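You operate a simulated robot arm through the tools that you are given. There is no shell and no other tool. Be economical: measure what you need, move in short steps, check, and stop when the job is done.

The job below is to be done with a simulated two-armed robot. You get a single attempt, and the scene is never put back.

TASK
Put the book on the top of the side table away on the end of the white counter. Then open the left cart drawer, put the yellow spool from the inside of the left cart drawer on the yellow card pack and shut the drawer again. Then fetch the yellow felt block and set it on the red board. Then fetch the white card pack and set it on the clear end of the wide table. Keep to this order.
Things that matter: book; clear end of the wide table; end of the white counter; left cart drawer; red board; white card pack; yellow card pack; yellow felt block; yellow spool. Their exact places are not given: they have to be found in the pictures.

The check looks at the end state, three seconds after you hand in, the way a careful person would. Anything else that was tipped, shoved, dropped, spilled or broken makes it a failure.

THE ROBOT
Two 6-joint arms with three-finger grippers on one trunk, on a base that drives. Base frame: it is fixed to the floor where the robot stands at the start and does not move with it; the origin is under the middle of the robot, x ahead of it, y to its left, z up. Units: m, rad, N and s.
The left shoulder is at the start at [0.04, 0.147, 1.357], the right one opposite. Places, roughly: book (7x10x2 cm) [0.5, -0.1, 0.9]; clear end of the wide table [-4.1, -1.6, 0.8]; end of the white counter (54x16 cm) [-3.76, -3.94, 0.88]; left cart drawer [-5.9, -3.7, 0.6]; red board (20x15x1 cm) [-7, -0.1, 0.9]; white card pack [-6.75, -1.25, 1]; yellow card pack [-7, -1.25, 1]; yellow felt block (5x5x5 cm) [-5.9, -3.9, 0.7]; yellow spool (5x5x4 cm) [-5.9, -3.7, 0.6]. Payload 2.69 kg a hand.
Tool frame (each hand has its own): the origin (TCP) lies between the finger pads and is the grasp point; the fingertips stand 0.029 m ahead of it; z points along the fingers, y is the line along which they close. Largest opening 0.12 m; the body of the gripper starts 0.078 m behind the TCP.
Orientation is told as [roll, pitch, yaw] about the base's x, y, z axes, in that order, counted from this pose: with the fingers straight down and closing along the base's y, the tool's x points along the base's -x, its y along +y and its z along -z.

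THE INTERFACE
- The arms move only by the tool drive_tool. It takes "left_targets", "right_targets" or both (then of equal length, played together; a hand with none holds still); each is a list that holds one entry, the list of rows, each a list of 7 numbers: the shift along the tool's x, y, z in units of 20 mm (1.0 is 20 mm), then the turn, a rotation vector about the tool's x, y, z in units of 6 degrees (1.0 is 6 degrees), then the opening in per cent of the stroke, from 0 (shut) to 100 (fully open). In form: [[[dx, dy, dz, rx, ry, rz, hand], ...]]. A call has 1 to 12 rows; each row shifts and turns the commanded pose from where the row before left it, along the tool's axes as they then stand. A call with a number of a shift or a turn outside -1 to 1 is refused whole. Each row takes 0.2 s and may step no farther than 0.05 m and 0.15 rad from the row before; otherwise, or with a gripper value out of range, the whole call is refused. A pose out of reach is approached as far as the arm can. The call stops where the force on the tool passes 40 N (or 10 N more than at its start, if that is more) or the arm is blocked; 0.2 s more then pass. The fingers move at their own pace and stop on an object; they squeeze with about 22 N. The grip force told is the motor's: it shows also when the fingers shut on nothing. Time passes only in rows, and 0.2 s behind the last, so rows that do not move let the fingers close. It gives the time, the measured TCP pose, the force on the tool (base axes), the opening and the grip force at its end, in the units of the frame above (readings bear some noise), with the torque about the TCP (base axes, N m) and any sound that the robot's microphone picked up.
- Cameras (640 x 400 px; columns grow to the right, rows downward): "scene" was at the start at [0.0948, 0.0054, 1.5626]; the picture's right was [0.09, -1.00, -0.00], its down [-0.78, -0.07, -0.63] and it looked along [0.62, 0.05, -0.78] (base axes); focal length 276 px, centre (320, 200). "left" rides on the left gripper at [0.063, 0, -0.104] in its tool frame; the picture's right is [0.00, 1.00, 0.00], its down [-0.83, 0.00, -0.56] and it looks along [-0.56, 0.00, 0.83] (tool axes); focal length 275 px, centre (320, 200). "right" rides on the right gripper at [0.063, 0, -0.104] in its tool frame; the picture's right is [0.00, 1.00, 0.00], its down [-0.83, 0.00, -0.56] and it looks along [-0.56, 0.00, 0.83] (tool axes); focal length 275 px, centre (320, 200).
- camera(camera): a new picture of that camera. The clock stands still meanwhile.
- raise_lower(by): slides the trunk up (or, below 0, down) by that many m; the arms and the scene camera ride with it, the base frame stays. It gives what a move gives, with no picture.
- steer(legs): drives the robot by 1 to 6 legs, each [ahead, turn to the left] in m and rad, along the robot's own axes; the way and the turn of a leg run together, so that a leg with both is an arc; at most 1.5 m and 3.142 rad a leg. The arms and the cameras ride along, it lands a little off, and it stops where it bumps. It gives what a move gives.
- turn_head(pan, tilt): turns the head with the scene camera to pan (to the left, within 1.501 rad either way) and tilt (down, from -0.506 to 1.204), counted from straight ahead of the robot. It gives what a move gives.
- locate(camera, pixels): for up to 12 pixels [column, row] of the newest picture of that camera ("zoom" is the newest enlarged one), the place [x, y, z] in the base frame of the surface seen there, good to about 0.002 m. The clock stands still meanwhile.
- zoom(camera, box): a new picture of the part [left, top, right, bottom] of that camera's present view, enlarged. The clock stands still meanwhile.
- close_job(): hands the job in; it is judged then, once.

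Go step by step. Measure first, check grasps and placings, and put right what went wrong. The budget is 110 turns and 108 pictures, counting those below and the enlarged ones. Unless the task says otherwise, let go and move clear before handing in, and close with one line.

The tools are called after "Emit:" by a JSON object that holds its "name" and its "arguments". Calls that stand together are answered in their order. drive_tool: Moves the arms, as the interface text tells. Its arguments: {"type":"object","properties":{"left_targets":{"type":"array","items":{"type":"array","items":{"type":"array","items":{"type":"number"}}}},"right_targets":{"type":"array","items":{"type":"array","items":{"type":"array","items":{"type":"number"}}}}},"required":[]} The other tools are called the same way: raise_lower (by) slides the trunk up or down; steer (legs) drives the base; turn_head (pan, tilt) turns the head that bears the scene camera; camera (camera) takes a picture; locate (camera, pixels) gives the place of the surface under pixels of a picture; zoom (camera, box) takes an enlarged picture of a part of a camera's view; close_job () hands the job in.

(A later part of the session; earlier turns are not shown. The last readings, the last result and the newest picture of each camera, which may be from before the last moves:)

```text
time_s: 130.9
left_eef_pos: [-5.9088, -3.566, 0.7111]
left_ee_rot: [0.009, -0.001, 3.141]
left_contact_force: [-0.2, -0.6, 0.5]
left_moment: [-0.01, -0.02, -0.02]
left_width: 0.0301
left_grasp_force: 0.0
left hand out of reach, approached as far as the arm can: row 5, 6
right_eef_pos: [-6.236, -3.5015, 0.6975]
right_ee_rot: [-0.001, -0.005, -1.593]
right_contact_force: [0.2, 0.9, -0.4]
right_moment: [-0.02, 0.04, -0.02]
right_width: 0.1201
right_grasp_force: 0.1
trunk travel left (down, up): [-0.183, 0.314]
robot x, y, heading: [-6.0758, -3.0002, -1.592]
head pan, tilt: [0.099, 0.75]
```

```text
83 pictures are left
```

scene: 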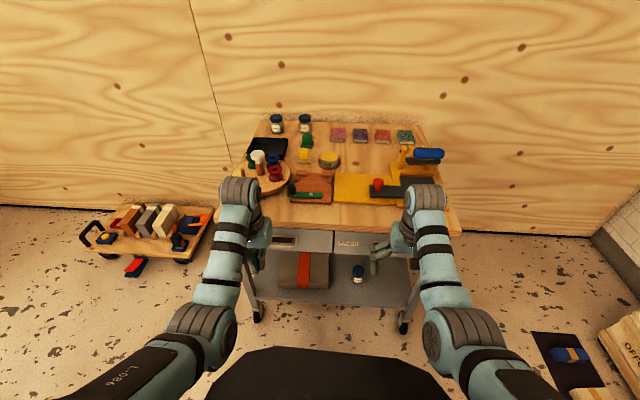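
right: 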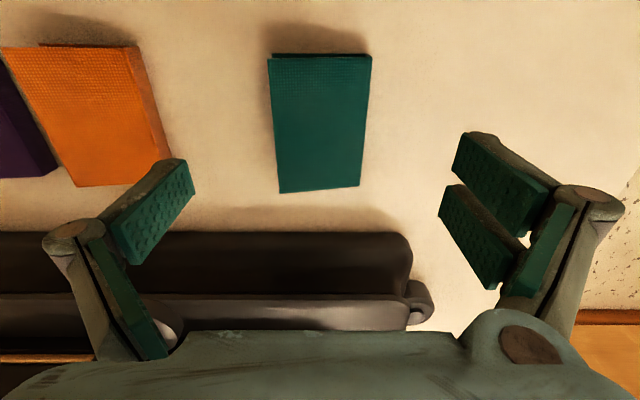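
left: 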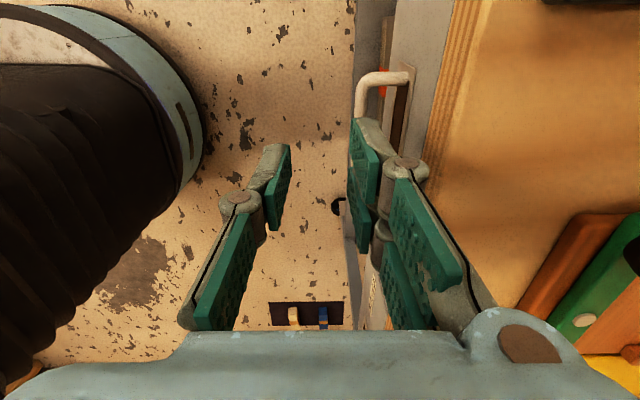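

The arm is at its outer reach 2.6 cm short of the bar. I drive 5 cm ahead and correct with the arm.

Emit:
{"name": "steer", "arguments": {"legs": [[0.05, 0.02]]}}

Emit:
{"name": "camera", "arguments": {"camera": "left"}}

Emit:
{"name": "locate", "arguments": {"camera": "left", "pixels": [[362, 90], [365, 78], [320, 60], [380, 75]]}}

```text
time_s: 131.8
left_eef_pos: [-5.8967, -3.6121, 0.7124]
left_ee_rot: [0.013, -0.002, -3.123]
left_contact_force: [0.3, 6.6, 5.3]
left_moment: [0.05, 0.04, -0.03]
left_width: 0.032
left_grasp_force: 0.0
right_eef_pos: [-6.2266, -3.5534, 0.6984]
right_ee_rot: [0.001, -0.006, -1.572]
right_contact_force: [0.5, -0.6, -0.3]
right_moment: [0.02, -0.01, 0.02]
right_width: 0.1201
right_grasp_force: 0.1
trunk travel left (down, up): [-0.183, 0.314]
robot x, y, heading: [-6.0758, -3.0516, -1.573]
head pan, tilt: [0.099, 0.75]
```

```text
82 pictures are left
```

left: 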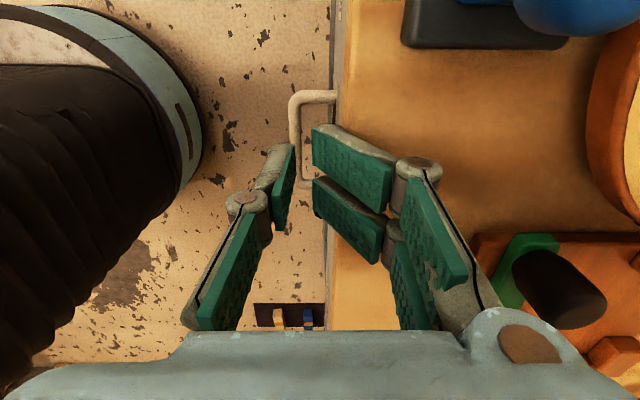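

```text
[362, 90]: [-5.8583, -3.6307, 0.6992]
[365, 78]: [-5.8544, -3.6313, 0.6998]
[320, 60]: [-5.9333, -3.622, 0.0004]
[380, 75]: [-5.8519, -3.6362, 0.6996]
```

A finger touches the cart's front edge (6.6 N). I pull back 2.2 cm and recheck the handle.

Emit:
{"name": "drive_tool", "arguments": {"left_targets": [[[0, -0.7, 0, 0, 0, 0, 25], [-0.35, -0.5, 0, 0, 0, 0.1, 25], [-0.4, 0, 0, 0, 0, 0.1, 25], [0, 0, 0, 0, 0, 0, 25], [0, 0, 0, 0, 0, 0, 25]]]}}

Emit:
{"name": "camera", "arguments": {"camera": "left"}}

Emit:
{"name": "locate", "arguments": {"camera": "left", "pixels": [[320, 100], [335, 90], [340, 100], [330, 120], [325, 80]]}}

```text
time_s: 133.0
left_eef_pos: [-5.9129, -3.589, 0.7106]
left_ee_rot: [0.01, -0.001, 3.139]
left_contact_force: [0.3, 0.6, 0.0]
left_moment: [-0.04, -0.01, -0.02]
left_width: 0.03
left_grasp_force: 0.1
right_eef_pos: [-6.2273, -3.5546, 0.6964]
right_ee_rot: [-0.001, -0.004, -1.573]
right_contact_force: [-0.3, -0.4, -0.5]
right_moment: [0.0, -0.02, 0.03]
right_width: 0.1201
right_grasp_force: 0.0
trunk travel left (down, up): [-0.183, 0.314]
robot x, y, heading: [-6.072, -3.05, -1.573]
head pan, tilt: [0.099, 0.75]
```

```text
81 pictures are left
```

left: 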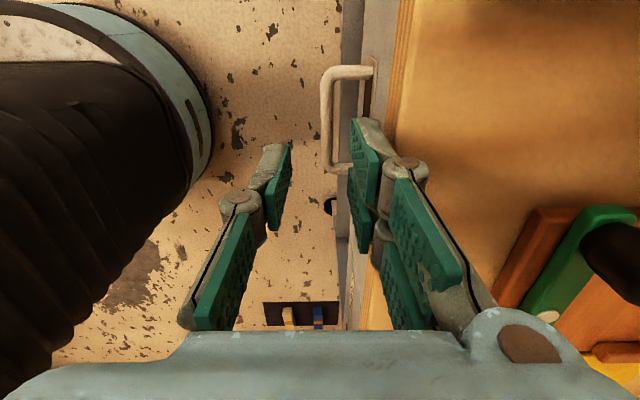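

```text
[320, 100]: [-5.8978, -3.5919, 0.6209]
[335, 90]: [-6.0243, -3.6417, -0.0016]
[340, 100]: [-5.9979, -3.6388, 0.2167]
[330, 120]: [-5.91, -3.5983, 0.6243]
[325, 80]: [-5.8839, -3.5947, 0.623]
```

The bar sits between the finger lines at y≈−3.595; cart has not moved. I descend to z≈0.63, close, and check.

Emit:
{"name": "drive_tool", "arguments": {"left_targets": [[[0, 0.15, 0.5, 0, 0, 0, 25], [0, 0, 0.7, 0, 0, 0, 25], [0, 0, 0.7, 0, 0, 0, 25], [0, 0, 0.7, 0, 0, 0, 25], [0, 0, 0.7, 0, 0, 0, 25], [0, 0, 0.7, 0, 0, 0, 25], [0, 0, 0, 0, 0, 0, 25], [0, 0, 0, 0, 0, 0, 0], [0, 0, 0, 0, 0, 0, 0], [0, 0, 0, 0, 0, 0, 0]]]}}

Emit:
{"name": "camera", "arguments": {"camera": "left"}}

```text
time_s: 135.2
left_eef_pos: [-5.9113, -3.5851, 0.6359]
left_ee_rot: [0.011, -0.001, 3.14]
left_contact_force: [-1.4, 0.0, -2.3]
left_moment: [0.0, 0.04, 1.06]
left_width: 0.0087
left_grasp_force: 35.8
left hand out of reach, approached as far as the arm can: row 6
right_eef_pos: [-6.2275, -3.5537, 0.6965]
right_ee_rot: [-0.001, -0.004, -1.574]
right_contact_force: [-0.2, 0.1, 0.8]
right_moment: [-0.01, -0.01, 0.0]
right_width: 0.1198
right_grasp_force: 0.0
trunk travel left (down, up): [-0.183, 0.314]
robot x, y, heading: [-6.075, -3.054, -1.574]
head pan, tilt: [0.099, 0.75]
```

```text
80 pictures are left
```

left: 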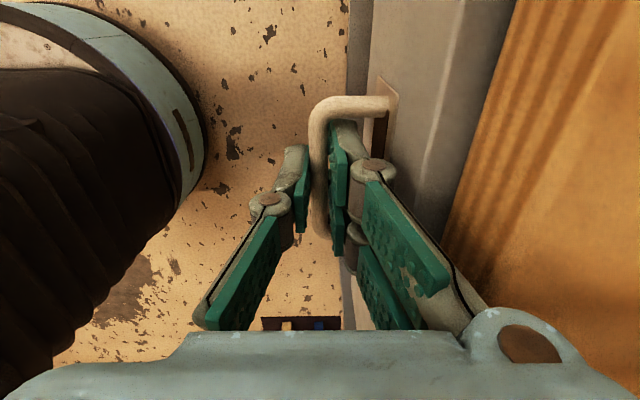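

The bar is gripped (width 8.7 mm). I pull the drawer out with the arm a few cm.

Emit:
{"name": "drive_tool", "arguments": {"left_targets": [[[0, -0.4, 0, 0, 0, 0, 0], [0, -0.4, 0, 0, 0, 0, 0], [0, -0.5, 0, 0, 0, 0, 0], [0, -0.6, 0, 0, 0, 0, 0], [0, -0.6, 0, 0, 0, 0, 0], [0, -0.6, 0, 0, 0, 0, 0], [0, 0, 0, 0, 0, 0, 0]]]}}

Emit:
{"name": "camera", "arguments": {"camera": "scene"}}

```text
time_s: 136.8
left_eef_pos: [-5.9116, -3.5218, 0.6342]
left_ee_rot: [0.009, 0.001, 3.14]
left_contact_force: [-1.6, -0.6, 5.9]
left_moment: [0.04, 0.05, 1.08]
left_width: 0.0084
left_grasp_force: 36.0
right_eef_pos: [-6.2266, -3.5532, 0.6981]
right_ee_rot: [0.0, -0.007, -1.572]
right_contact_force: [0.0, -0.3, -0.5]
right_moment: [-0.01, -0.01, -0.03]
right_width: 0.1202
right_grasp_force: 0.1
trunk travel left (down, up): [-0.183, 0.314]
robot x, y, heading: [-6.0793, -3.051, -1.576]
head pan, tilt: [0.099, 0.75]
```

```text
79 pictures are left
```

scene: 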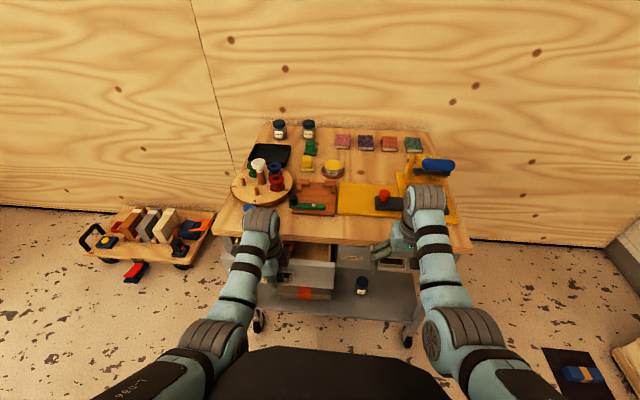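

The drawer is coming out (6.5 cm). I back the base 0.12 m with the grip held.

Emit:
{"name": "steer", "arguments": {"legs": [[-0.12, 0]]}}

Emit:
{"name": "camera", "arguments": {"camera": "scene"}}

Emit:
{"name": "camera", "arguments": {"camera": "left"}}

```text
time_s: 138.0
left_eef_pos: [-5.9104, -3.4046, 0.6359]
left_ee_rot: [0.012, -0.001, 3.141]
left_contact_force: [-9.1, -0.8, -1.4]
left_moment: [-0.04, 0.15, 1.09]
left_width: 0.0086
left_grasp_force: 36.9
right_eef_pos: [-6.2271, -3.4358, 0.6971]
right_ee_rot: [0.003, -0.005, -1.573]
right_contact_force: [0.6, 0.1, 0.5]
right_moment: [-0.02, -0.01, -0.01]
right_width: 0.1199
right_grasp_force: 0.1
trunk travel left (down, up): [-0.183, 0.314]
robot x, y, heading: [-6.0739, -2.9336, -1.572]
head pan, tilt: [0.099, 0.75]
```

```text
78 pictures are left
```

scene: 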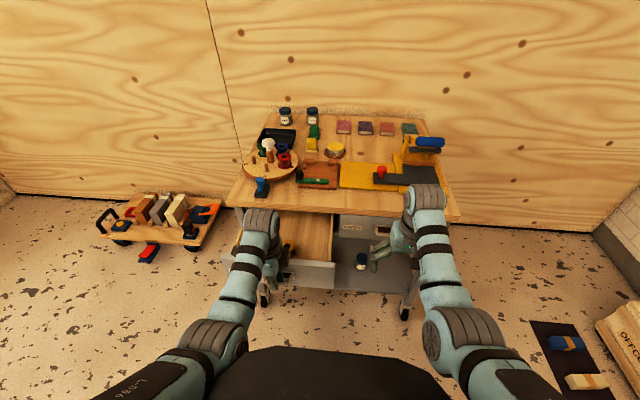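

```text
77 pictures are left
```

left: 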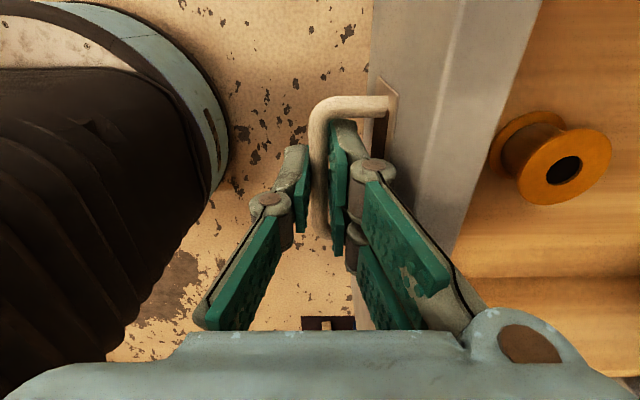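

The drawer is open ~18 cm and the yellow spool is inside at (555,165) of the left view. I measure it.

Emit:
{"name": "locate", "arguments": {"camera": "left", "pixels": [[563, 168], [535, 155], [600, 150], [520, 180], [580, 200], [505, 150], [515, 220], [470, 270], [480, 150], [505, 60], [520, 270]]}}

Emit:
{"name": "zoom", "arguments": {"camera": "left", "box": [440, 60, 640, 260]}}

```text
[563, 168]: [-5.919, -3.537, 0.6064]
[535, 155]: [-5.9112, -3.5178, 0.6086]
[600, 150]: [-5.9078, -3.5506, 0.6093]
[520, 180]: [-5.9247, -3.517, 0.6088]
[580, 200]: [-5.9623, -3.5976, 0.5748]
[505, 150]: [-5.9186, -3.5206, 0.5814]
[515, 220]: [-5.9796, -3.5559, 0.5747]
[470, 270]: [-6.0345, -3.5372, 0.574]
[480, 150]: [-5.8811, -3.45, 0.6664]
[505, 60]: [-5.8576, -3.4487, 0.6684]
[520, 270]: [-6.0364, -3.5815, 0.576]
```

```text
2.00 times, centred on (540, 160) of left
```

zoom: 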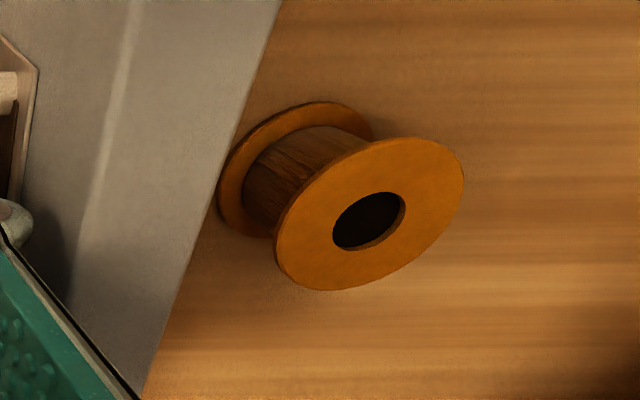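

The spool stands upright at about (−5.916, −3.536), top z 0.609, floor 0.5745. I let go of the handle, rise over the drawer rim, and open wider.

Emit:
{"name": "drive_tool", "arguments": {"left_targets": [[[0, 0, 0, 0, 0, 0, 25], [0, 0, 0, 0, 0, 0, 25], [0, 0, -0.8, 0, 0, 0, 25], [0, 0, -0.8, 0, 0, 0, 25], [0, 0, -0.8, 0, 0, 0, 25], [0, 0, -0.8, 0, 0, 0, 25], [0, 0, -0.8, 0, 0, 0, 25], [0, 0, -0.8, 0, 0, 0, 62], [0, 0, 0, 0, 0, 0, 62]]]}}

Emit:
{"name": "steer", "arguments": {"legs": [[0.085, 0]]}}

Emit:
{"name": "camera", "arguments": {"camera": "left"}}

```text
time_s: 140.0
left_eef_pos: [-5.9145, -3.4183, 0.7168]
left_ee_rot: [0.011, -0.001, 3.14]
left_contact_force: [-0.4, -0.4, 0.2]
left_moment: [0.0, -0.02, -0.02]
left_width: 0.0745
left_grasp_force: 0.1
left hand out of reach, approached as far as the arm can: row 7, 8
right_eef_pos: [-6.226, -3.4372, 0.6971]
right_ee_rot: [0.0, -0.005, -1.573]
right_contact_force: [0.9, 0.0, -0.5]
right_moment: [0.02, -0.01, 0.03]
right_width: 0.1201
right_grasp_force: 0.1
trunk travel left (down, up): [-0.183, 0.314]
robot x, y, heading: [-6.0743, -2.9378, -1.577]
head pan, tilt: [0.099, 0.75]
```

```text
time_s: 141.1
left_eef_pos: [-5.9134, -3.5032, 0.7167]
left_ee_rot: [0.011, 0.0, 3.14]
left_contact_force: [-0.5, -0.3, 0.8]
left_moment: [0.04, -0.01, 0.04]
left_width: 0.0744
left_grasp_force: 0.0
right_eef_pos: [-6.2269, -3.5221, 0.6968]
right_ee_rot: [0.001, -0.005, -1.574]
right_contact_force: [0.2, -1.4, 0.6]
right_moment: [0.02, 0.01, 0.0]
right_width: 0.1199
right_grasp_force: 0.1
trunk travel left (down, up): [-0.183, 0.314]
robot x, y, heading: [-6.0719, -3.0202, -1.577]
head pan, tilt: [0.099, 0.75]
```

```text
75 pictures are left
```

left: 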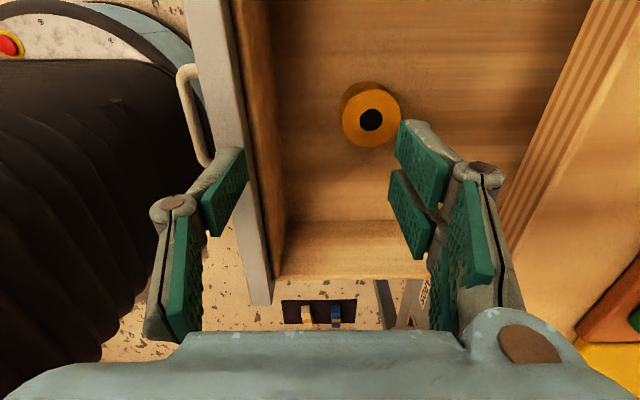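

The spool is seen at (371,118). I measure the spool and drawer walls again.

Emit:
{"name": "locate", "arguments": {"camera": "left", "pixels": [[348, 118], [394, 118], [368, 94], [366, 142], [371, 120], [355, 95], [255, 150], [350, 195], [235, 120]]}}

```text
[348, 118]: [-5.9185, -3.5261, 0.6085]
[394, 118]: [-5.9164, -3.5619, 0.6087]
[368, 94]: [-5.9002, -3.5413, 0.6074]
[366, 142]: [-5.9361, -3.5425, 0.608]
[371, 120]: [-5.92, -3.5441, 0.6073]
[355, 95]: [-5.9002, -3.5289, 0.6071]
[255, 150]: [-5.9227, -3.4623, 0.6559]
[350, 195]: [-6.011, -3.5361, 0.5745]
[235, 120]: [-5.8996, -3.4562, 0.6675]
```

Spool centre (−5.918, −3.543), Ø≈4.5 cm. I centre the hand over it, then use the trunk to lower 9 cm.

Emit:
{"name": "drive_tool", "arguments": {"left_targets": [[[-0.12, 0.7, 0, 0, 0, 0, 62], [-0.12, 0.7, 0, 0, 0, 0, 62], [0, 0.6, 0, 0, 0, 0, 62], [0, 0, 0, 0, 0, 0, 62], [0, 0, 0, 0, 0, 0, 62]]]}}

Emit:
{"name": "raise_lower", "arguments": {"by": -0.07}}

Emit:
{"name": "camera", "arguments": {"camera": "left"}}

```text
time_s: 142.3
left_eef_pos: [-5.9187, -3.5435, 0.718]
left_ee_rot: [0.01, 0.0, 3.138]
left_contact_force: [-0.3, 0.4, -1.1]
left_moment: [-0.01, 0.0, 0.01]
left_width: 0.0743
left_grasp_force: 0.1
right_eef_pos: [-6.2259, -3.5223, 0.6966]
right_ee_rot: [0.001, -0.006, -1.571]
right_contact_force: [0.4, -0.6, -0.2]
right_moment: [-0.01, -0.02, -0.02]
right_width: 0.1199
right_grasp_force: 0.0
trunk travel left (down, up): [-0.183, 0.314]
robot x, y, heading: [-6.0732, -3.0231, -1.579]
head pan, tilt: [0.099, 0.75]
```

```text
time_s: 143.4
left_eef_pos: [-5.9189, -3.5437, 0.6486]
left_ee_rot: [0.012, -0.001, 3.14]
left_contact_force: [0.4, -0.3, -0.4]
left_moment: [0.01, -0.02, -0.04]
left_width: 0.0746
left_grasp_force: 0.0
right_eef_pos: [-6.2258, -3.5217, 0.6264]
right_ee_rot: [0.0, -0.005, -1.573]
right_contact_force: [0.4, 0.6, -0.3]
right_moment: [0.0, -0.02, 0.0]
right_width: 0.1201
right_grasp_force: 0.1
trunk travel left (down, up): [-0.113, 0.384]
robot x, y, heading: [-6.0757, -3.0177, -1.573]
head pan, tilt: [0.099, 0.75]
```

```text
74 pictures are left
```

left: 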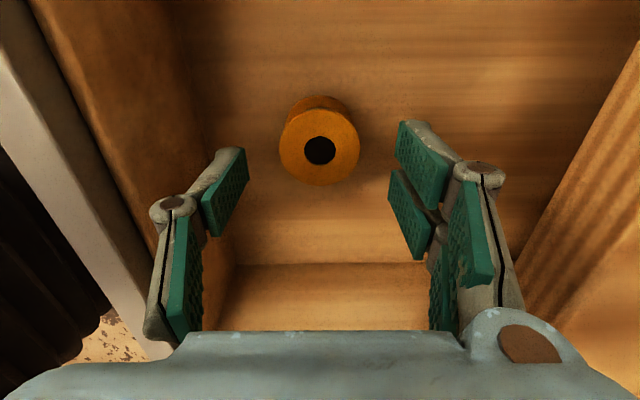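

The spool is centred at column 320. I lower 4 cm to TCP 0.607 and close.

Emit:
{"name": "drive_tool", "arguments": {"left_targets": [[[0, 0, 0.7, 0, 0, 0, 62], [0, 0, 0.7, 0, 0, 0, 62], [0, 0, 0.65, 0, 0, 0, 62], [0, 0, 0, 0, 0, 0, 62], [0, 0, 0, 0, 0, 0, 0], [0, 0, 0, 0, 0, 0, 0], [0, 0, 0, 0, 0, 0, 0]]]}}

Emit:
{"name": "camera", "arguments": {"camera": "left"}}

```text
time_s: 145.0
left_eef_pos: [-5.9181, -3.5435, 0.6066]
left_ee_rot: [0.01, -0.001, 3.14]
left_contact_force: [0.5, -0.2, -1.2]
left_moment: [0.0, -0.02, 0.02]
left_width: 0.0441
left_grasp_force: 22.4
right_eef_pos: [-6.2255, -3.522, 0.6269]
right_ee_rot: [-0.001, -0.005, -1.573]
right_contact_force: [0.5, -0.5, -0.4]
right_moment: [0.01, -0.01, -0.02]
right_width: 0.1198
right_grasp_force: 0.1
trunk travel left (down, up): [-0.113, 0.384]
robot x, y, heading: [-6.0774, -3.0196, -1.567]
head pan, tilt: [0.099, 0.75]
```

```text
73 pictures are left
```

left: 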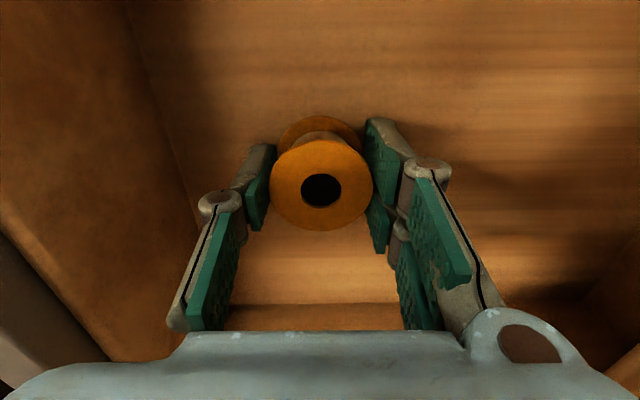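

The spool is held (44 mm, 22 N). I raise the trunk fully, back away, and turn toward −x/+y to look for the card packs.

Emit:
{"name": "raise_lower", "arguments": {"by": 0.37}}

Emit:
{"name": "steer", "arguments": {"legs": [[-0.4, 0], [0, -1.57]]}}

Emit:
{"name": "turn_head", "arguments": {"pan": -0.8, "tilt": 0.35}}

Emit:
{"name": "camera", "arguments": {"camera": "scene"}}

```text
time_s: 148.6
left_eef_pos: [-5.9184, -3.545, 0.9773]
left_ee_rot: [0.011, -0.001, 3.139]
left_contact_force: [0.2, 0.3, -1.2]
left_moment: [0.0, -0.04, -0.01]
left_width: 0.0439
left_grasp_force: 21.7
right_eef_pos: [-6.2256, -3.5221, 0.9971]
right_ee_rot: [0.0, -0.004, -1.573]
right_contact_force: [0.5, 0.1, 0.2]
right_moment: [0.03, 0.0, 0.03]
right_width: 0.1201
right_grasp_force: 0.1
trunk travel left (down, up): [-0.483, 0.014]
robot x, y, heading: [-6.0747, -3.0197, -1.572]
head pan, tilt: [0.099, 0.75]
```

```text
time_s: 154.9
left_eef_pos: [-6.5972, -2.7735, 0.9775]
left_ee_rot: [0.011, -0.001, 1.568]
left_contact_force: [-0.1, 0.2, -0.6]
left_moment: [0.0, 0.01, 0.0]
left_width: 0.0437
left_grasp_force: 22.0
right_eef_pos: [-6.5766, -2.4654, 0.9968]
right_ee_rot: [0.0, -0.006, 3.139]
right_contact_force: [0.4, -1.2, -0.5]
right_moment: [-0.04, -0.01, 0.01]
right_width: 0.1198
right_grasp_force: 0.0
trunk travel left (down, up): [-0.483, 0.014]
robot x, y, heading: [-6.0737, -2.6189, 3.135]
head pan, tilt: [0.099, 0.75]
```

```text
time_s: 156.1
left_eef_pos: [-6.5975, -2.7736, 0.977]
left_ee_rot: [0.01, 0.0, 1.567]
left_contact_force: [0.0, 0.3, 0.3]
left_moment: [0.02, -0.01, -0.02]
left_width: 0.0435
left_grasp_force: 22.0
right_eef_pos: [-6.5763, -2.4657, 0.997]
right_ee_rot: [0.001, -0.005, 3.138]
right_contact_force: [0.2, -0.3, 0.5]
right_moment: [0.01, 0.03, -0.02]
right_width: 0.12
right_grasp_force: 0.0
trunk travel left (down, up): [-0.483, 0.014]
robot x, y, heading: [-6.0716, -2.6185, 3.14]
head pan, tilt: [-0.799, 0.351]
```

```text
72 pictures are left
```

scene: 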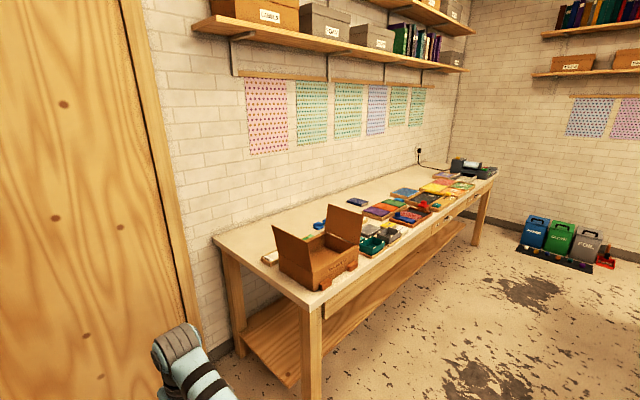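

A bench runs along the far wall. I zoom on its near part and measure.

Emit:
{"name": "zoom", "arguments": {"camera": "scene", "box": [220, 140, 500, 310]}}

Emit:
{"name": "locate", "arguments": {"camera": "scene", "pixels": [[214, 240], [312, 303], [497, 170], [268, 256], [318, 225], [310, 260], [345, 225], [405, 192], [352, 280], [420, 200], [307, 380], [356, 202]]}}

```text
2.29 times, centred on (360, 225) of scene
```

zoom: 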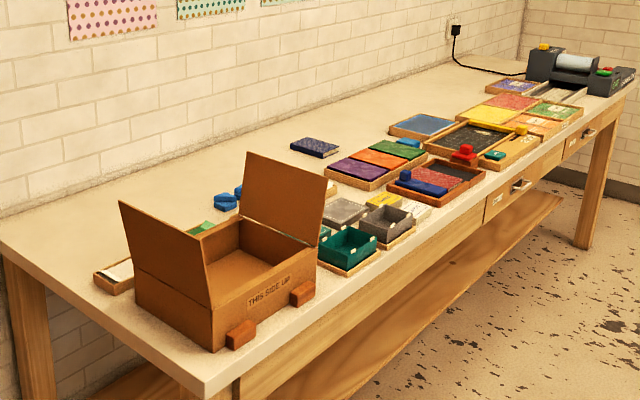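

```text
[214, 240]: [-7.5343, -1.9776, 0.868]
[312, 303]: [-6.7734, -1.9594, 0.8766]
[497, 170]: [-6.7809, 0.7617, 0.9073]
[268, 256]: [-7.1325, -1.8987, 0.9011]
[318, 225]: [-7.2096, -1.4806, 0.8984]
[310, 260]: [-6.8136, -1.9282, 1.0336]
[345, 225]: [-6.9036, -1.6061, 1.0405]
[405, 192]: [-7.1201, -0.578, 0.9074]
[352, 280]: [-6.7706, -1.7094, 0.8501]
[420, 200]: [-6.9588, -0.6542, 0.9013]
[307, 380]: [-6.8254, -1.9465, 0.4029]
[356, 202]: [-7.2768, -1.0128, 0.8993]
```

Bench front edge is x≈−6.77, top 0.877; packs lie around y=−1.25 beyond the box. I turn to +y and check the lane beside the wide table.

Emit:
{"name": "steer", "arguments": {"legs": [[0, -1.57]]}}

Emit:
{"name": "turn_head", "arguments": {"pan": 0.3, "tilt": 0.6}}

Emit:
{"name": "camera", "arguments": {"camera": "scene"}}

```text
time_s: 160.3
left_eef_pos: [-6.2198, -2.0914, 0.9763]
left_ee_rot: [0.01, -0.002, -0.02]
left_contact_force: [-0.3, -0.3, -0.5]
left_moment: [-0.01, 0.0, -0.01]
left_width: 0.0436
left_grasp_force: 22.1
right_eef_pos: [-5.9114, -2.1183, 0.9969]
right_ee_rot: [0.0, -0.006, 1.55]
right_contact_force: [-0.3, -0.4, 1.5]
right_moment: [0.01, 0.0, 0.02]
right_width: 0.12
right_grasp_force: 0.1
trunk travel left (down, up): [-0.483, 0.014]
robot x, y, heading: [-6.0745, -2.6184, 1.543]
head pan, tilt: [-0.799, 0.351]
```

```text
time_s: 161.7
left_eef_pos: [-6.2193, -2.0915, 0.9772]
left_ee_rot: [0.008, 0.0, -0.021]
left_contact_force: [0.0, 0.0, -1.3]
left_moment: [0.0, -0.02, -0.02]
left_width: 0.0433
left_grasp_force: 22.0
right_eef_pos: [-5.9123, -2.1192, 0.9968]
right_ee_rot: [-0.001, -0.005, 1.55]
right_contact_force: [0.2, -0.2, 0.9]
right_moment: [0.01, -0.02, -0.02]
right_width: 0.12
right_grasp_force: 0.1
trunk travel left (down, up): [-0.483, 0.014]
robot x, y, heading: [-6.0733, -2.6176, 1.549]
head pan, tilt: [0.3, 0.6]
```

```text
70 pictures are left
```

scene: 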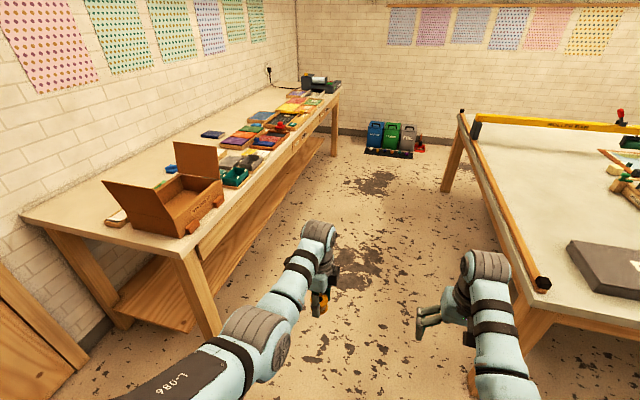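

Lane looks open; I check the wide table's west edge.

Emit:
{"name": "locate", "arguments": {"camera": "scene", "pixels": [[540, 288], [462, 118], [445, 188], [478, 125], [610, 265], [335, 95], [240, 175], [253, 140]]}}

```text
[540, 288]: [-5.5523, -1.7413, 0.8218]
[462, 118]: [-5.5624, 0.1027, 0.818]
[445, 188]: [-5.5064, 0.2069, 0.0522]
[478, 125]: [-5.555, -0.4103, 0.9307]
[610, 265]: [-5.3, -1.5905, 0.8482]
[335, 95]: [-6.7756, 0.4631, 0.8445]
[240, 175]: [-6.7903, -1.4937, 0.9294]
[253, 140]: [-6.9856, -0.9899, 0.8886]
```

Lane x −6.77..−5.56. I drive up to y≈−1.1 and turn to face the bench.

Emit:
{"name": "steer", "arguments": {"legs": [[0, 0.08], [1.5, 0], [0, 1.51], [0.1, 0]]}}

Emit:
{"name": "turn_head", "arguments": {"pan": 0.2, "tilt": 0.7}}

Emit:
{"name": "camera", "arguments": {"camera": "scene"}}

```text
time_s: 173.9
left_eef_pos: [-6.7924, -1.296, 0.9825]
left_ee_rot: [0.022, -0.001, 1.57]
left_contact_force: [0.1, 0.2, -1.6]
left_moment: [-0.06, -0.08, 0.0]
left_width: 0.0431
left_grasp_force: 22.2
right_eef_pos: [-6.773, -0.9894, 1.0037]
right_ee_rot: [0.001, -0.019, -3.142]
right_contact_force: [-0.7, -0.4, -0.9]
right_moment: [0.05, -0.09, -0.03]
right_width: 0.1198
right_grasp_force: 0.0
trunk travel left (down, up): [-0.483, 0.014]
robot x, y, heading: [-6.2831, -1.1367, 3.15]
head pan, tilt: [0.3, 0.6]
```

```text
time_s: 174.5
left_eef_pos: [-6.7987, -1.2957, 0.9793]
left_ee_rot: [0.017, -0.003, 1.57]
left_contact_force: [0.3, 0.6, 0.1]
left_moment: [0.0, 0.03, -0.01]
left_width: 0.0427
left_grasp_force: 22.1
right_eef_pos: [-6.7781, -0.9884, 0.9988]
right_ee_rot: [0.0, -0.01, -3.142]
right_contact_force: [-0.2, -0.1, 1.1]
right_moment: [-0.02, 0.03, 0.0]
right_width: 0.1199
right_grasp_force: 0.1
trunk travel left (down, up): [-0.483, 0.014]
robot x, y, heading: [-6.2827, -1.1375, 3.136]
head pan, tilt: [0.201, 0.7]
```

```text
69 pictures are left
```

scene: 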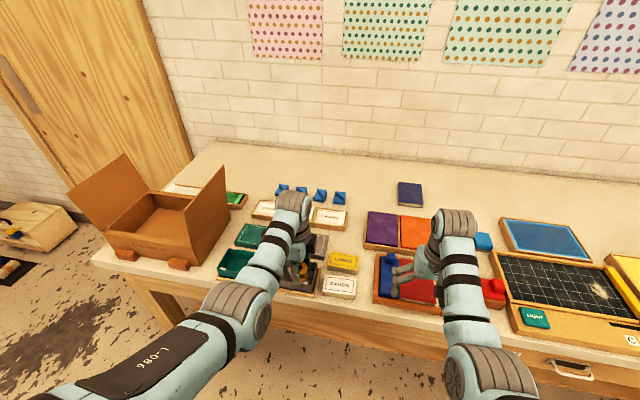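

Yellow and white card packs are at (343,262) and (340,287). I zoom and measure.

Emit:
{"name": "zoom", "arguments": {"camera": "scene", "box": [220, 190, 400, 310]}}

Emit:
{"name": "locate", "arguments": {"camera": "scene", "pixels": [[330, 254], [357, 256], [328, 267], [355, 270], [343, 261], [325, 280], [355, 280], [324, 291], [353, 294], [340, 285], [365, 310], [280, 285]]}}

Emit:
{"name": "camera", "arguments": {"camera": "left"}}

```text
3.33 times, centred on (310, 250) of scene
```

zoom: 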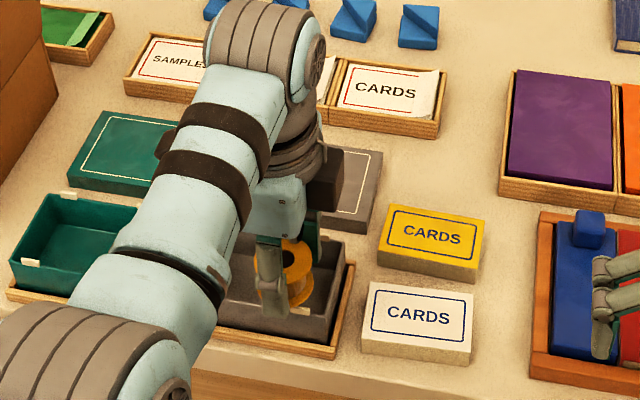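

```text
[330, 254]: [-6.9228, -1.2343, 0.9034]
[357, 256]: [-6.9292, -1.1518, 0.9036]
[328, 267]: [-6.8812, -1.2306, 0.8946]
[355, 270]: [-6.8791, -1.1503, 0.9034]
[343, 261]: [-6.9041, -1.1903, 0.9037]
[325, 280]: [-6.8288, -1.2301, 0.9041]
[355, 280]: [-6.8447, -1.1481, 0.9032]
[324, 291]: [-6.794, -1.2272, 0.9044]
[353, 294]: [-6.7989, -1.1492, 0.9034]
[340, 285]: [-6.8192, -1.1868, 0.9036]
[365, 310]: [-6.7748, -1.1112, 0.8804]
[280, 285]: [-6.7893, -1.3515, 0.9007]
```

```text
67 pictures are left
```

left: 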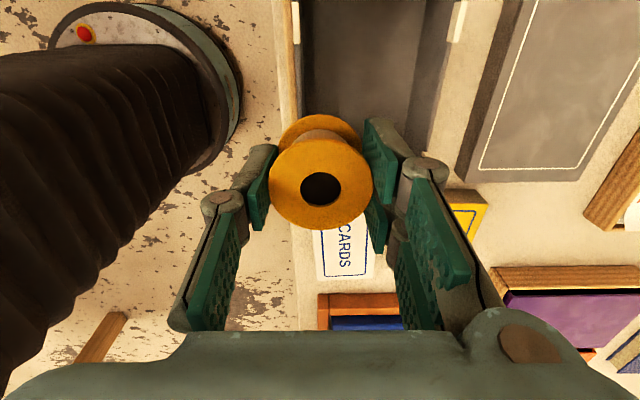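

Yellow pack centre (−6.903, −1.190), top 0.9035. Before driving 8 cm ahead I check the heights of things under the right hand.

Emit:
{"name": "locate", "arguments": {"camera": "zoom", "pixels": [[590, 222], [590, 245], [605, 265], [560, 320], [430, 235]]}}

Emit:
{"name": "camera", "arguments": {"camera": "right"}}

```text
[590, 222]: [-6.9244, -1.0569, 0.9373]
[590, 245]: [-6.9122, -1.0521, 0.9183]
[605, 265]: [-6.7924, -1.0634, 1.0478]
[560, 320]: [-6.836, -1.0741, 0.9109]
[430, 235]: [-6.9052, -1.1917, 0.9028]
```

```text
66 pictures are left
```

right: 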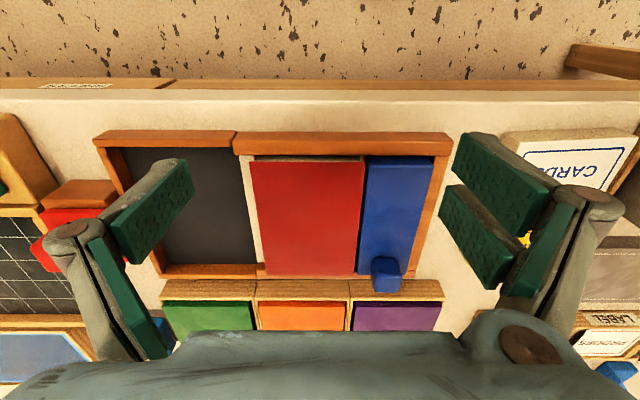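

The highest item under the right hand is 0.94, below its tips. I drive ahead 8 cm and shift the left hand over the yellow pack.

Emit:
{"name": "steer", "arguments": {"legs": [[0.08, 0]]}}

Emit:
{"name": "drive_tool", "arguments": {"left_targets": [[[-0.75, 0, 0, 0, 0, 0, 0], [-0.75, 0, 0, 0, 0, 0, 0], [-0.75, 0, 0, 0, 0, 0, 0], [-0.75, 0.2, 0, 0, 0, 0, 0], [-0.75, 0.3, 0, 0, 0, 0, 0], [-0.75, 0.3, 0, 0, 0, 0, 0], [-0.75, 0.3, 0, 0, 0, 0, 0], [0, 0, 0, 0, 0, 0, 0], [0, 0, 0, 0, 0, 0, 0]]]}}

Emit:
{"name": "camera", "arguments": {"camera": "left"}}

Emit:
{"name": "camera", "arguments": {"camera": "scene"}}

```text
time_s: 175.6
left_eef_pos: [-6.871, -1.2958, 0.9842]
left_ee_rot: [0.022, -0.001, 1.57]
left_contact_force: [-2.5, 0.9, -2.5]
left_moment: [-0.07, -0.18, -0.01]
left_width: 0.0427
left_grasp_force: 21.9
right_eef_pos: [-6.8489, -0.9889, 1.0032]
right_ee_rot: [0.001, -0.02, 3.142]
right_contact_force: [-1.9, -1.0, -1.9]
right_moment: [0.06, -0.19, 0.0]
right_width: 0.1201
right_grasp_force: 0.1
trunk travel left (down, up): [-0.483, 0.014]
robot x, y, heading: [-6.3627, -1.1411, 3.139]
head pan, tilt: [0.201, 0.7]
```

```text
time_s: 177.6
left_eef_pos: [-6.891, -1.1936, 0.9819]
left_ee_rot: [0.016, -0.002, 1.571]
left_contact_force: [0.0, 0.6, 0.0]
left_moment: [0.01, 0.01, 0.0]
left_width: 0.0425
left_grasp_force: 21.8
left hand out of reach, approached as far as the arm can: row 7
right_eef_pos: [-6.8554, -0.9897, 1.001]
right_ee_rot: [0.002, -0.012, -3.141]
right_contact_force: [0.3, 1.2, 0.0]
right_moment: [0.0, 0.02, 0.02]
right_width: 0.1203
right_grasp_force: 0.0
trunk travel left (down, up): [-0.483, 0.014]
robot x, y, heading: [-6.3592, -1.1394, 3.139]
head pan, tilt: [0.201, 0.7]
```

```text
65 pictures are left
```

left: 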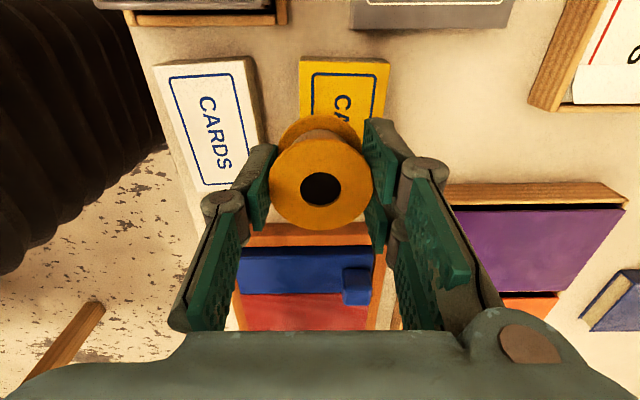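

```text
64 pictures are left
```

scene: 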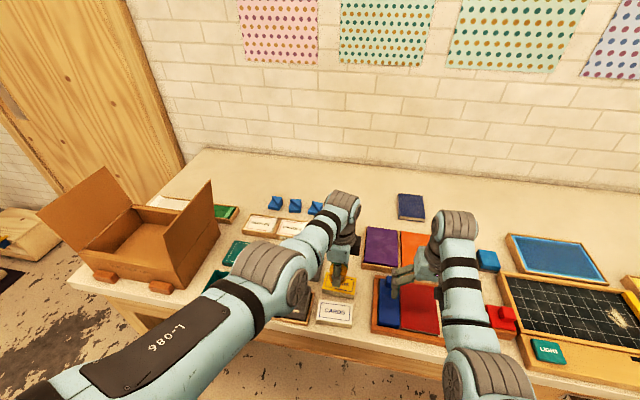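

The spool is 1.2 cm short of the pack's centre in x. I drive 2.5 cm ahead and recheck.

Emit:
{"name": "steer", "arguments": {"legs": [[0.025, 0]]}}

Emit:
{"name": "drive_tool", "arguments": {"left_targets": [[[-0.15, 0, 0.5, 0, 0, 0, 0], [0, 0, 0.5, 0, 0, 0, 0], [0, 0, 0, 0, 0, 0, 0], [0, 0, 0, 0, 0, 0, 0]]]}}

Emit:
{"name": "camera", "arguments": {"camera": "left"}}

```text
time_s: 178.4
left_eef_pos: [-6.9122, -1.1941, 0.9858]
left_ee_rot: [0.022, -0.002, 1.57]
left_contact_force: [0.7, -0.4, 0.7]
left_moment: [0.0, 0.06, 0.0]
left_width: 0.0426
left_grasp_force: 21.6
right_eef_pos: [-6.8756, -0.9887, 1.0031]
right_ee_rot: [0.001, -0.016, 3.142]
right_contact_force: [0.7, 0.0, 0.7]
right_moment: [0.01, 0.06, 0.01]
right_width: 0.1201
right_grasp_force: 0.1
trunk travel left (down, up): [-0.483, 0.014]
robot x, y, heading: [-6.3868, -1.1421, 3.14]
head pan, tilt: [0.201, 0.7]
```

```text
time_s: 179.4
left_eef_pos: [-6.9121, -1.1943, 0.9627]
left_ee_rot: [0.016, -0.001, 1.571]
left_contact_force: [0.2, 0.2, 0.7]
left_moment: [0.0, -0.01, 0.0]
left_width: 0.0421
left_grasp_force: 22.2
left hand out of reach, approached as far as the arm can: row 1, 2
right_eef_pos: [-6.882, -0.9887, 1.0007]
right_ee_rot: [0.0, -0.012, 3.142]
right_contact_force: [-0.6, 0.1, -0.9]
right_moment: [-0.04, -0.04, 0.0]
right_width: 0.1198
right_grasp_force: 0.0
trunk travel left (down, up): [-0.483, 0.014]
robot x, y, heading: [-6.3876, -1.1398, 3.143]
head pan, tilt: [0.201, 0.7]
```

```text
63 pictures are left
```

left: 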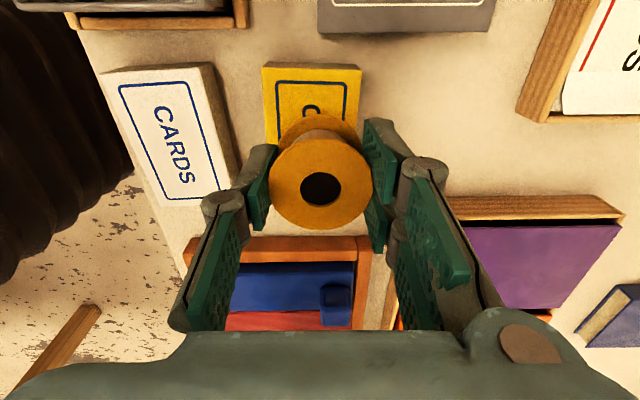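

Now slightly past; I verify the pack position from this view and then correct.

Emit:
{"name": "locate", "arguments": {"camera": "left", "pixels": [[268, 72], [357, 75], [312, 72], [275, 130], [356, 110], [320, 190], [275, 195], [366, 190]]}}

Emit:
{"name": "drive_tool", "arguments": {"left_targets": [[[-0.2, -0.45, 0.3, -0.15, 0, 0, 0], [0, 0, 0.4, 0, 0, 0, 0], [0, 0, 0, 0, 0, 0, 0], [0, 0, 0, 0, 0, 0, 0]]]}}

Emit:
{"name": "camera", "arguments": {"camera": "left"}}

```text
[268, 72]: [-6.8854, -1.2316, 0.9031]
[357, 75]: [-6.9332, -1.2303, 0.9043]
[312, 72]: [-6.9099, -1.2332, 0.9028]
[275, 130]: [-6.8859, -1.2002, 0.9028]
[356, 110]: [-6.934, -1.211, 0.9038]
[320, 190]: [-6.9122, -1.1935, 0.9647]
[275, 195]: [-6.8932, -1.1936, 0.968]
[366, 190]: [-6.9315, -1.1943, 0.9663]
```

```text
time_s: 180.4
left_eef_pos: [-6.9017, -1.1914, 0.9502]
left_ee_rot: [0.032, -0.001, 1.572]
left_contact_force: [-0.2, 1.0, -0.3]
left_moment: [-0.01, 0.02, -0.01]
left_width: 0.0423
left_grasp_force: 21.4
right_eef_pos: [-6.8799, -0.988, 0.9996]
right_ee_rot: [0.001, -0.011, 3.142]
right_contact_force: [-0.1, 0.7, 0.7]
right_moment: [0.01, -0.05, 0.0]
right_width: 0.12
right_grasp_force: 0.0
trunk travel left (down, up): [-0.483, 0.014]
robot x, y, heading: [-6.3872, -1.134, 3.134]
head pan, tilt: [0.201, 0.7]
```

```text
62 pictures are left
```

left: 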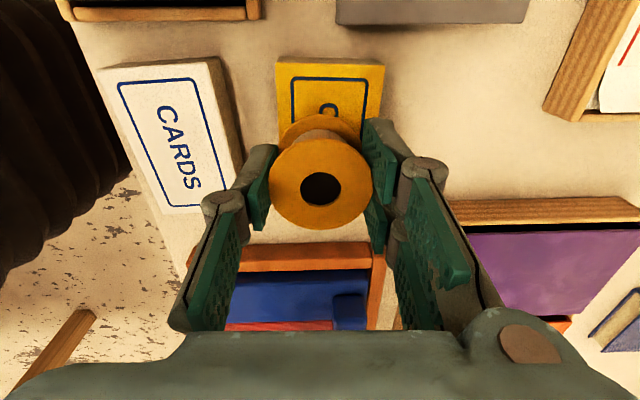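

The pack's x centre is −6.909; I shift 7 mm, take out the small tilt, and lower to contact height.

Emit:
{"name": "drive_tool", "arguments": {"left_targets": [[[0, 0.35, 0.2, 0.3, 0, 0, 0], [0, 0, 0.3, 0, 0, 0, 0], [0, 0, 0.1, 0, 0, 0, 0], [0, 0, 0, 0, 0, 0, 0], [0, 0, 0, 0, 0, 0, 0]]]}}

Emit:
{"name": "camera", "arguments": {"camera": "left"}}

Emit:
{"name": "zoom", "arguments": {"camera": "scene", "box": [280, 220, 440, 320]}}

```text
time_s: 181.6
left_eef_pos: [-6.8987, -1.1972, 0.9424]
left_ee_rot: [-0.001, -0.002, 1.571]
left_contact_force: [1.0, 0.4, 0.2]
left_moment: [0.05, -0.01, 0.03]
left_width: 0.0423
left_grasp_force: 21.8
left hand out of reach, approached as far as the arm can: row 1
right_eef_pos: [-6.8803, -0.9891, 0.9994]
right_ee_rot: [0.002, -0.012, 3.141]
right_contact_force: [-0.8, 0.6, -0.6]
right_moment: [-0.04, 0.04, 0.02]
right_width: 0.1203
right_grasp_force: 0.0
trunk travel left (down, up): [-0.483, 0.014]
robot x, y, heading: [-6.3864, -1.1367, 3.137]
head pan, tilt: [0.201, 0.7]
```

```text
61 pictures are left
```

left: 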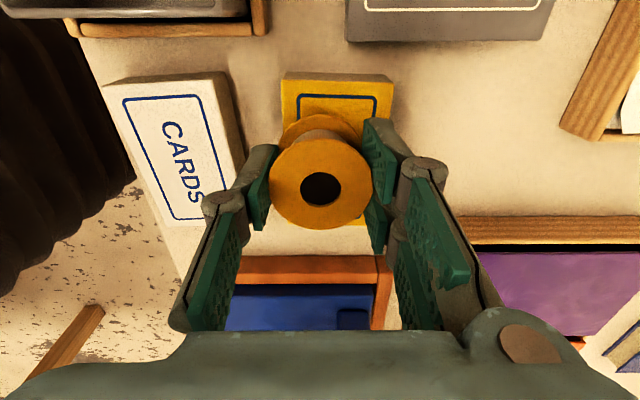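

```text
4.00 times, centred on (360, 270) of scene
```

zoom: 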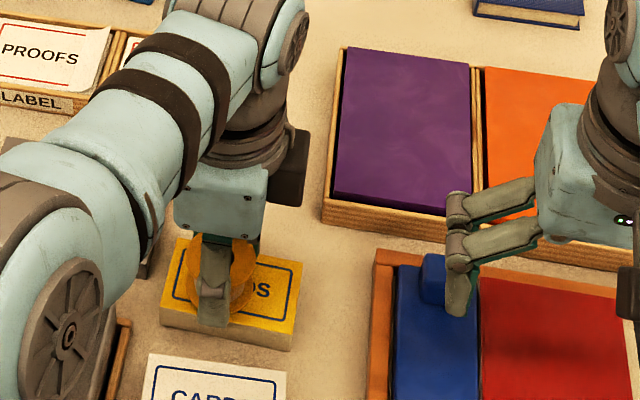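

The arm is at its reach limit, x still 1 cm short. I drive 2 cm ahead, then correct.

Emit:
{"name": "steer", "arguments": {"legs": [[0.02, 0]]}}

Emit:
{"name": "drive_tool", "arguments": {"left_targets": [[[-0.3, 0, 0, 0, 0, 0, 0], [0, 0, 0, 0, 0, 0, 0], [0, 0, 0, 0, 0, 0, 0], [0, 0, 0, 0, 0, 0, 0]]]}}

Emit:
{"name": "camera", "arguments": {"camera": "left"}}

```text
time_s: 182.4
left_eef_pos: [-6.9139, -1.1978, 0.9448]
left_ee_rot: [0.006, -0.001, 1.57]
left_contact_force: [1.5, -0.9, 0.6]
left_moment: [0.03, 0.02, 0.01]
left_width: 0.0424
left_grasp_force: 22.4
right_eef_pos: [-6.8958, -0.9893, 1.0022]
right_ee_rot: [0.002, -0.017, 3.143]
right_contact_force: [0.8, 0.5, -0.1]
right_moment: [-0.05, 0.08, 0.0]
right_width: 0.1203
right_grasp_force: 0.0
trunk travel left (down, up): [-0.483, 0.014]
robot x, y, heading: [-6.4058, -1.1376, 3.141]
head pan, tilt: [0.201, 0.7]
```

```text
time_s: 183.4
left_eef_pos: [-6.9181, -1.1908, 0.9429]
left_ee_rot: [0.001, -0.002, 1.573]
left_contact_force: [0.4, -0.7, -0.5]
left_moment: [0.01, 0.0, -0.01]
left_width: 0.0421
left_grasp_force: 21.6
right_eef_pos: [-6.9011, -0.9882, 1.0002]
right_ee_rot: [0.002, -0.011, 3.143]
right_contact_force: [-0.6, -0.2, 0.2]
right_moment: [0.0, 0.01, 0.01]
right_width: 0.12
right_grasp_force: 0.1
trunk travel left (down, up): [-0.483, 0.014]
robot x, y, heading: [-6.4056, -1.1429, 3.142]
head pan, tilt: [0.201, 0.7]
```

```text
59 pictures are left
```

left: 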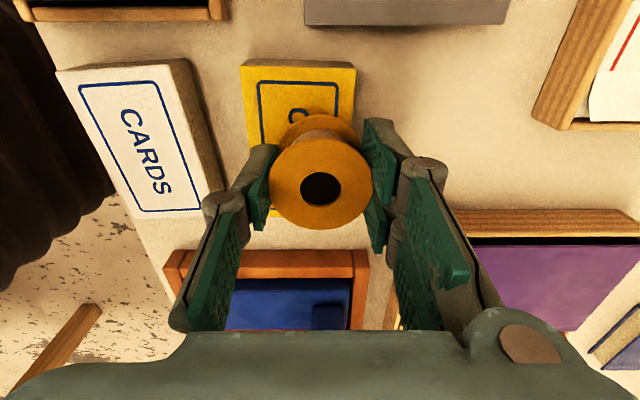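

Now x is 9 mm too far; I correct by −0.45 and lower onto the pack, without letting go yet.

Emit:
{"name": "drive_tool", "arguments": {"left_targets": [[[0, -0.45, 0, 0, 0, 0, 0], [0, 0, 0.2, 0, 0, 0, 0], [0, 0, 0.15, 0, 0, 0, 0], [0, 0, 0, 0, 0, 0, 0], [0, 0, 0, 0, 0, 0, 0]]]}}

Emit:
{"name": "camera", "arguments": {"camera": "left"}}

Emit:
{"name": "locate", "arguments": {"camera": "left", "pixels": [[272, 75], [310, 80], [355, 80], [275, 190], [366, 190], [320, 225], [320, 150]]}}

```text
time_s: 184.6
left_eef_pos: [-6.9131, -1.1901, 0.9351]
left_ee_rot: [0.003, -0.003, 1.571]
left_contact_force: [-1.6, 1.0, 9.4]
left_moment: [0.02, 0.18, 0.0]
left_width: 0.0419
left_grasp_force: 21.5
left hand out of reach, approached as far as the arm can: row 1
right_eef_pos: [-6.8988, -0.99, 1.0017]
right_ee_rot: [0.002, -0.015, 3.142]
right_contact_force: [0.0, -0.1, 0.2]
right_moment: [0.02, -0.01, 0.05]
right_width: 0.1201
right_grasp_force: 0.0
trunk travel left (down, up): [-0.483, 0.014]
robot x, y, heading: [-6.4012, -1.133, 3.142]
head pan, tilt: [0.201, 0.7]
```

```text
58 pictures are left
```

left: 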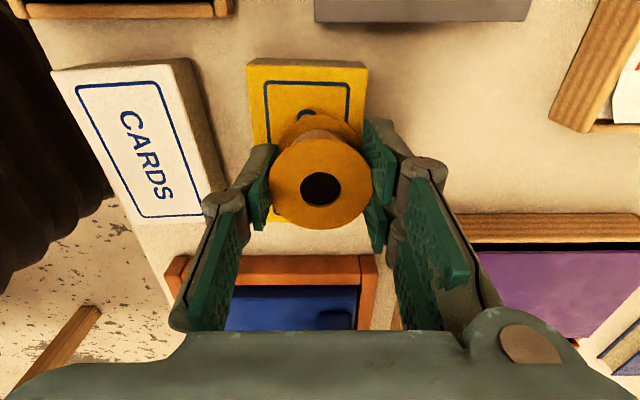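

```text
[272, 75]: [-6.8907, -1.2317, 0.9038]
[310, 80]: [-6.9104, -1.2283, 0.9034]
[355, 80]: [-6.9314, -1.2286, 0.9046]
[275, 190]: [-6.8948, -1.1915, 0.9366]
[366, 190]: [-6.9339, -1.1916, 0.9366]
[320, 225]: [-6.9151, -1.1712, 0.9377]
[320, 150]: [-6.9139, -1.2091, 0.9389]
```

Contact is made (9 N), spool centre within 4 mm of the pack's centre. I release and rise.

Emit:
{"name": "drive_tool", "arguments": {"left_targets": [[[0, 0, -0.1, 0, 0, 0, 0], [0, 0, 0, 0, 0, 0, 38], [0, 0, 0, 0, 0, 0, 45], [0, 0, 0, 0, 0, 0, 55], [0, 0, 0, 0, 0, 0, 55], [0, 0, -0.6, 0, 0, 0, 55], [0, 0, -0.8, 0, 0, 0, 55], [0, 0, -0.8, 0, 0, 0, 55], [0, 0, -0.6, 0, 0, 0, 55], [0, 0, 0, 0, 0, 0, 55]]]}}

Emit:
{"name": "camera", "arguments": {"camera": "left"}}

```text
time_s: 186.8
left_eef_pos: [-6.9132, -1.1892, 0.9911]
left_ee_rot: [-0.001, -0.001, 1.569]
left_contact_force: [0.0, 0.6, -0.1]
left_moment: [0.0, 0.01, 0.0]
left_width: 0.0661
left_grasp_force: 0.1
right_eef_pos: [-6.8982, -0.9879, 0.9998]
right_ee_rot: [0.002, -0.011, 3.139]
right_contact_force: [0.0, 0.5, -0.4]
right_moment: [-0.01, -0.01, 0.0]
right_width: 0.1199
right_grasp_force: 0.1
trunk travel left (down, up): [-0.483, 0.014]
robot x, y, heading: [-6.4089, -1.1355, 3.139]
head pan, tilt: [0.201, 0.7]
```

```text
57 pictures are left
```

left: 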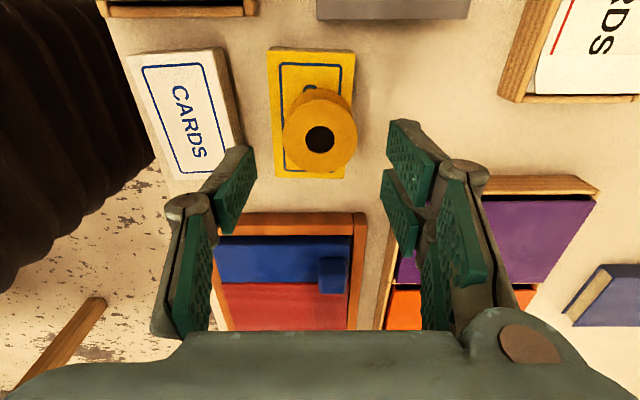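

The spool stands on the yellow pack at (320,130). Now back to the cart: back off, turn to −y, drive down the lane.

Emit:
{"name": "steer", "arguments": {"legs": [[-0.29, 0], [0, 1.57], [1.5, 0], [0.1, 0]]}}

Emit:
{"name": "turn_head", "arguments": {"pan": 0.1, "tilt": 0.75}}

Emit:
{"name": "camera", "arguments": {"camera": "scene"}}

```text
time_s: 200.3
left_eef_pos: [-6.1367, -3.2244, 0.9985]
left_ee_rot: [0.012, -0.003, 3.111]
left_contact_force: [-0.6, -1.2, -0.3]
left_moment: [0.09, -0.08, 0.01]
left_width: 0.066
left_grasp_force: 0.1
right_eef_pos: [-6.3355, -3.2036, 1.0071]
right_ee_rot: [0.003, -0.028, -1.602]
right_contact_force: [0.1, -0.8, -1.2]
right_moment: [0.08, 0.01, 0.01]
right_width: 0.1202
right_grasp_force: 0.1
trunk travel left (down, up): [-0.483, 0.014]
robot x, y, heading: [-6.1735, -2.727, -1.604]
head pan, tilt: [0.201, 0.7]
```

```text
time_s: 200.9
left_eef_pos: [-6.1368, -3.23, 0.9945]
left_ee_rot: [0.006, -0.003, 3.11]
left_contact_force: [-0.1, 0.0, -0.6]
left_moment: [-0.05, 0.01, 0.04]
left_width: 0.0662
left_grasp_force: 0.2
right_eef_pos: [-6.3359, -3.2084, 1.0036]
right_ee_rot: [0.001, -0.02, -1.602]
right_contact_force: [-1.1, 0.0, 0.4]
right_moment: [-0.05, 0.0, 0.03]
right_width: 0.1201
right_grasp_force: 0.0
trunk travel left (down, up): [-0.483, 0.014]
robot x, y, heading: [-6.1731, -2.725, -1.605]
head pan, tilt: [0.099, 0.75]
```

```text
56 pictures are left
```

scene: 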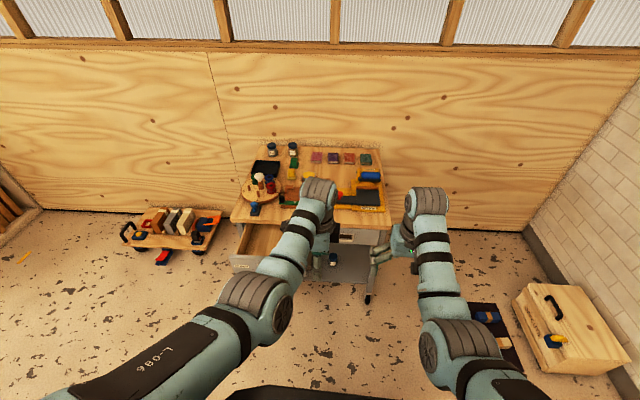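

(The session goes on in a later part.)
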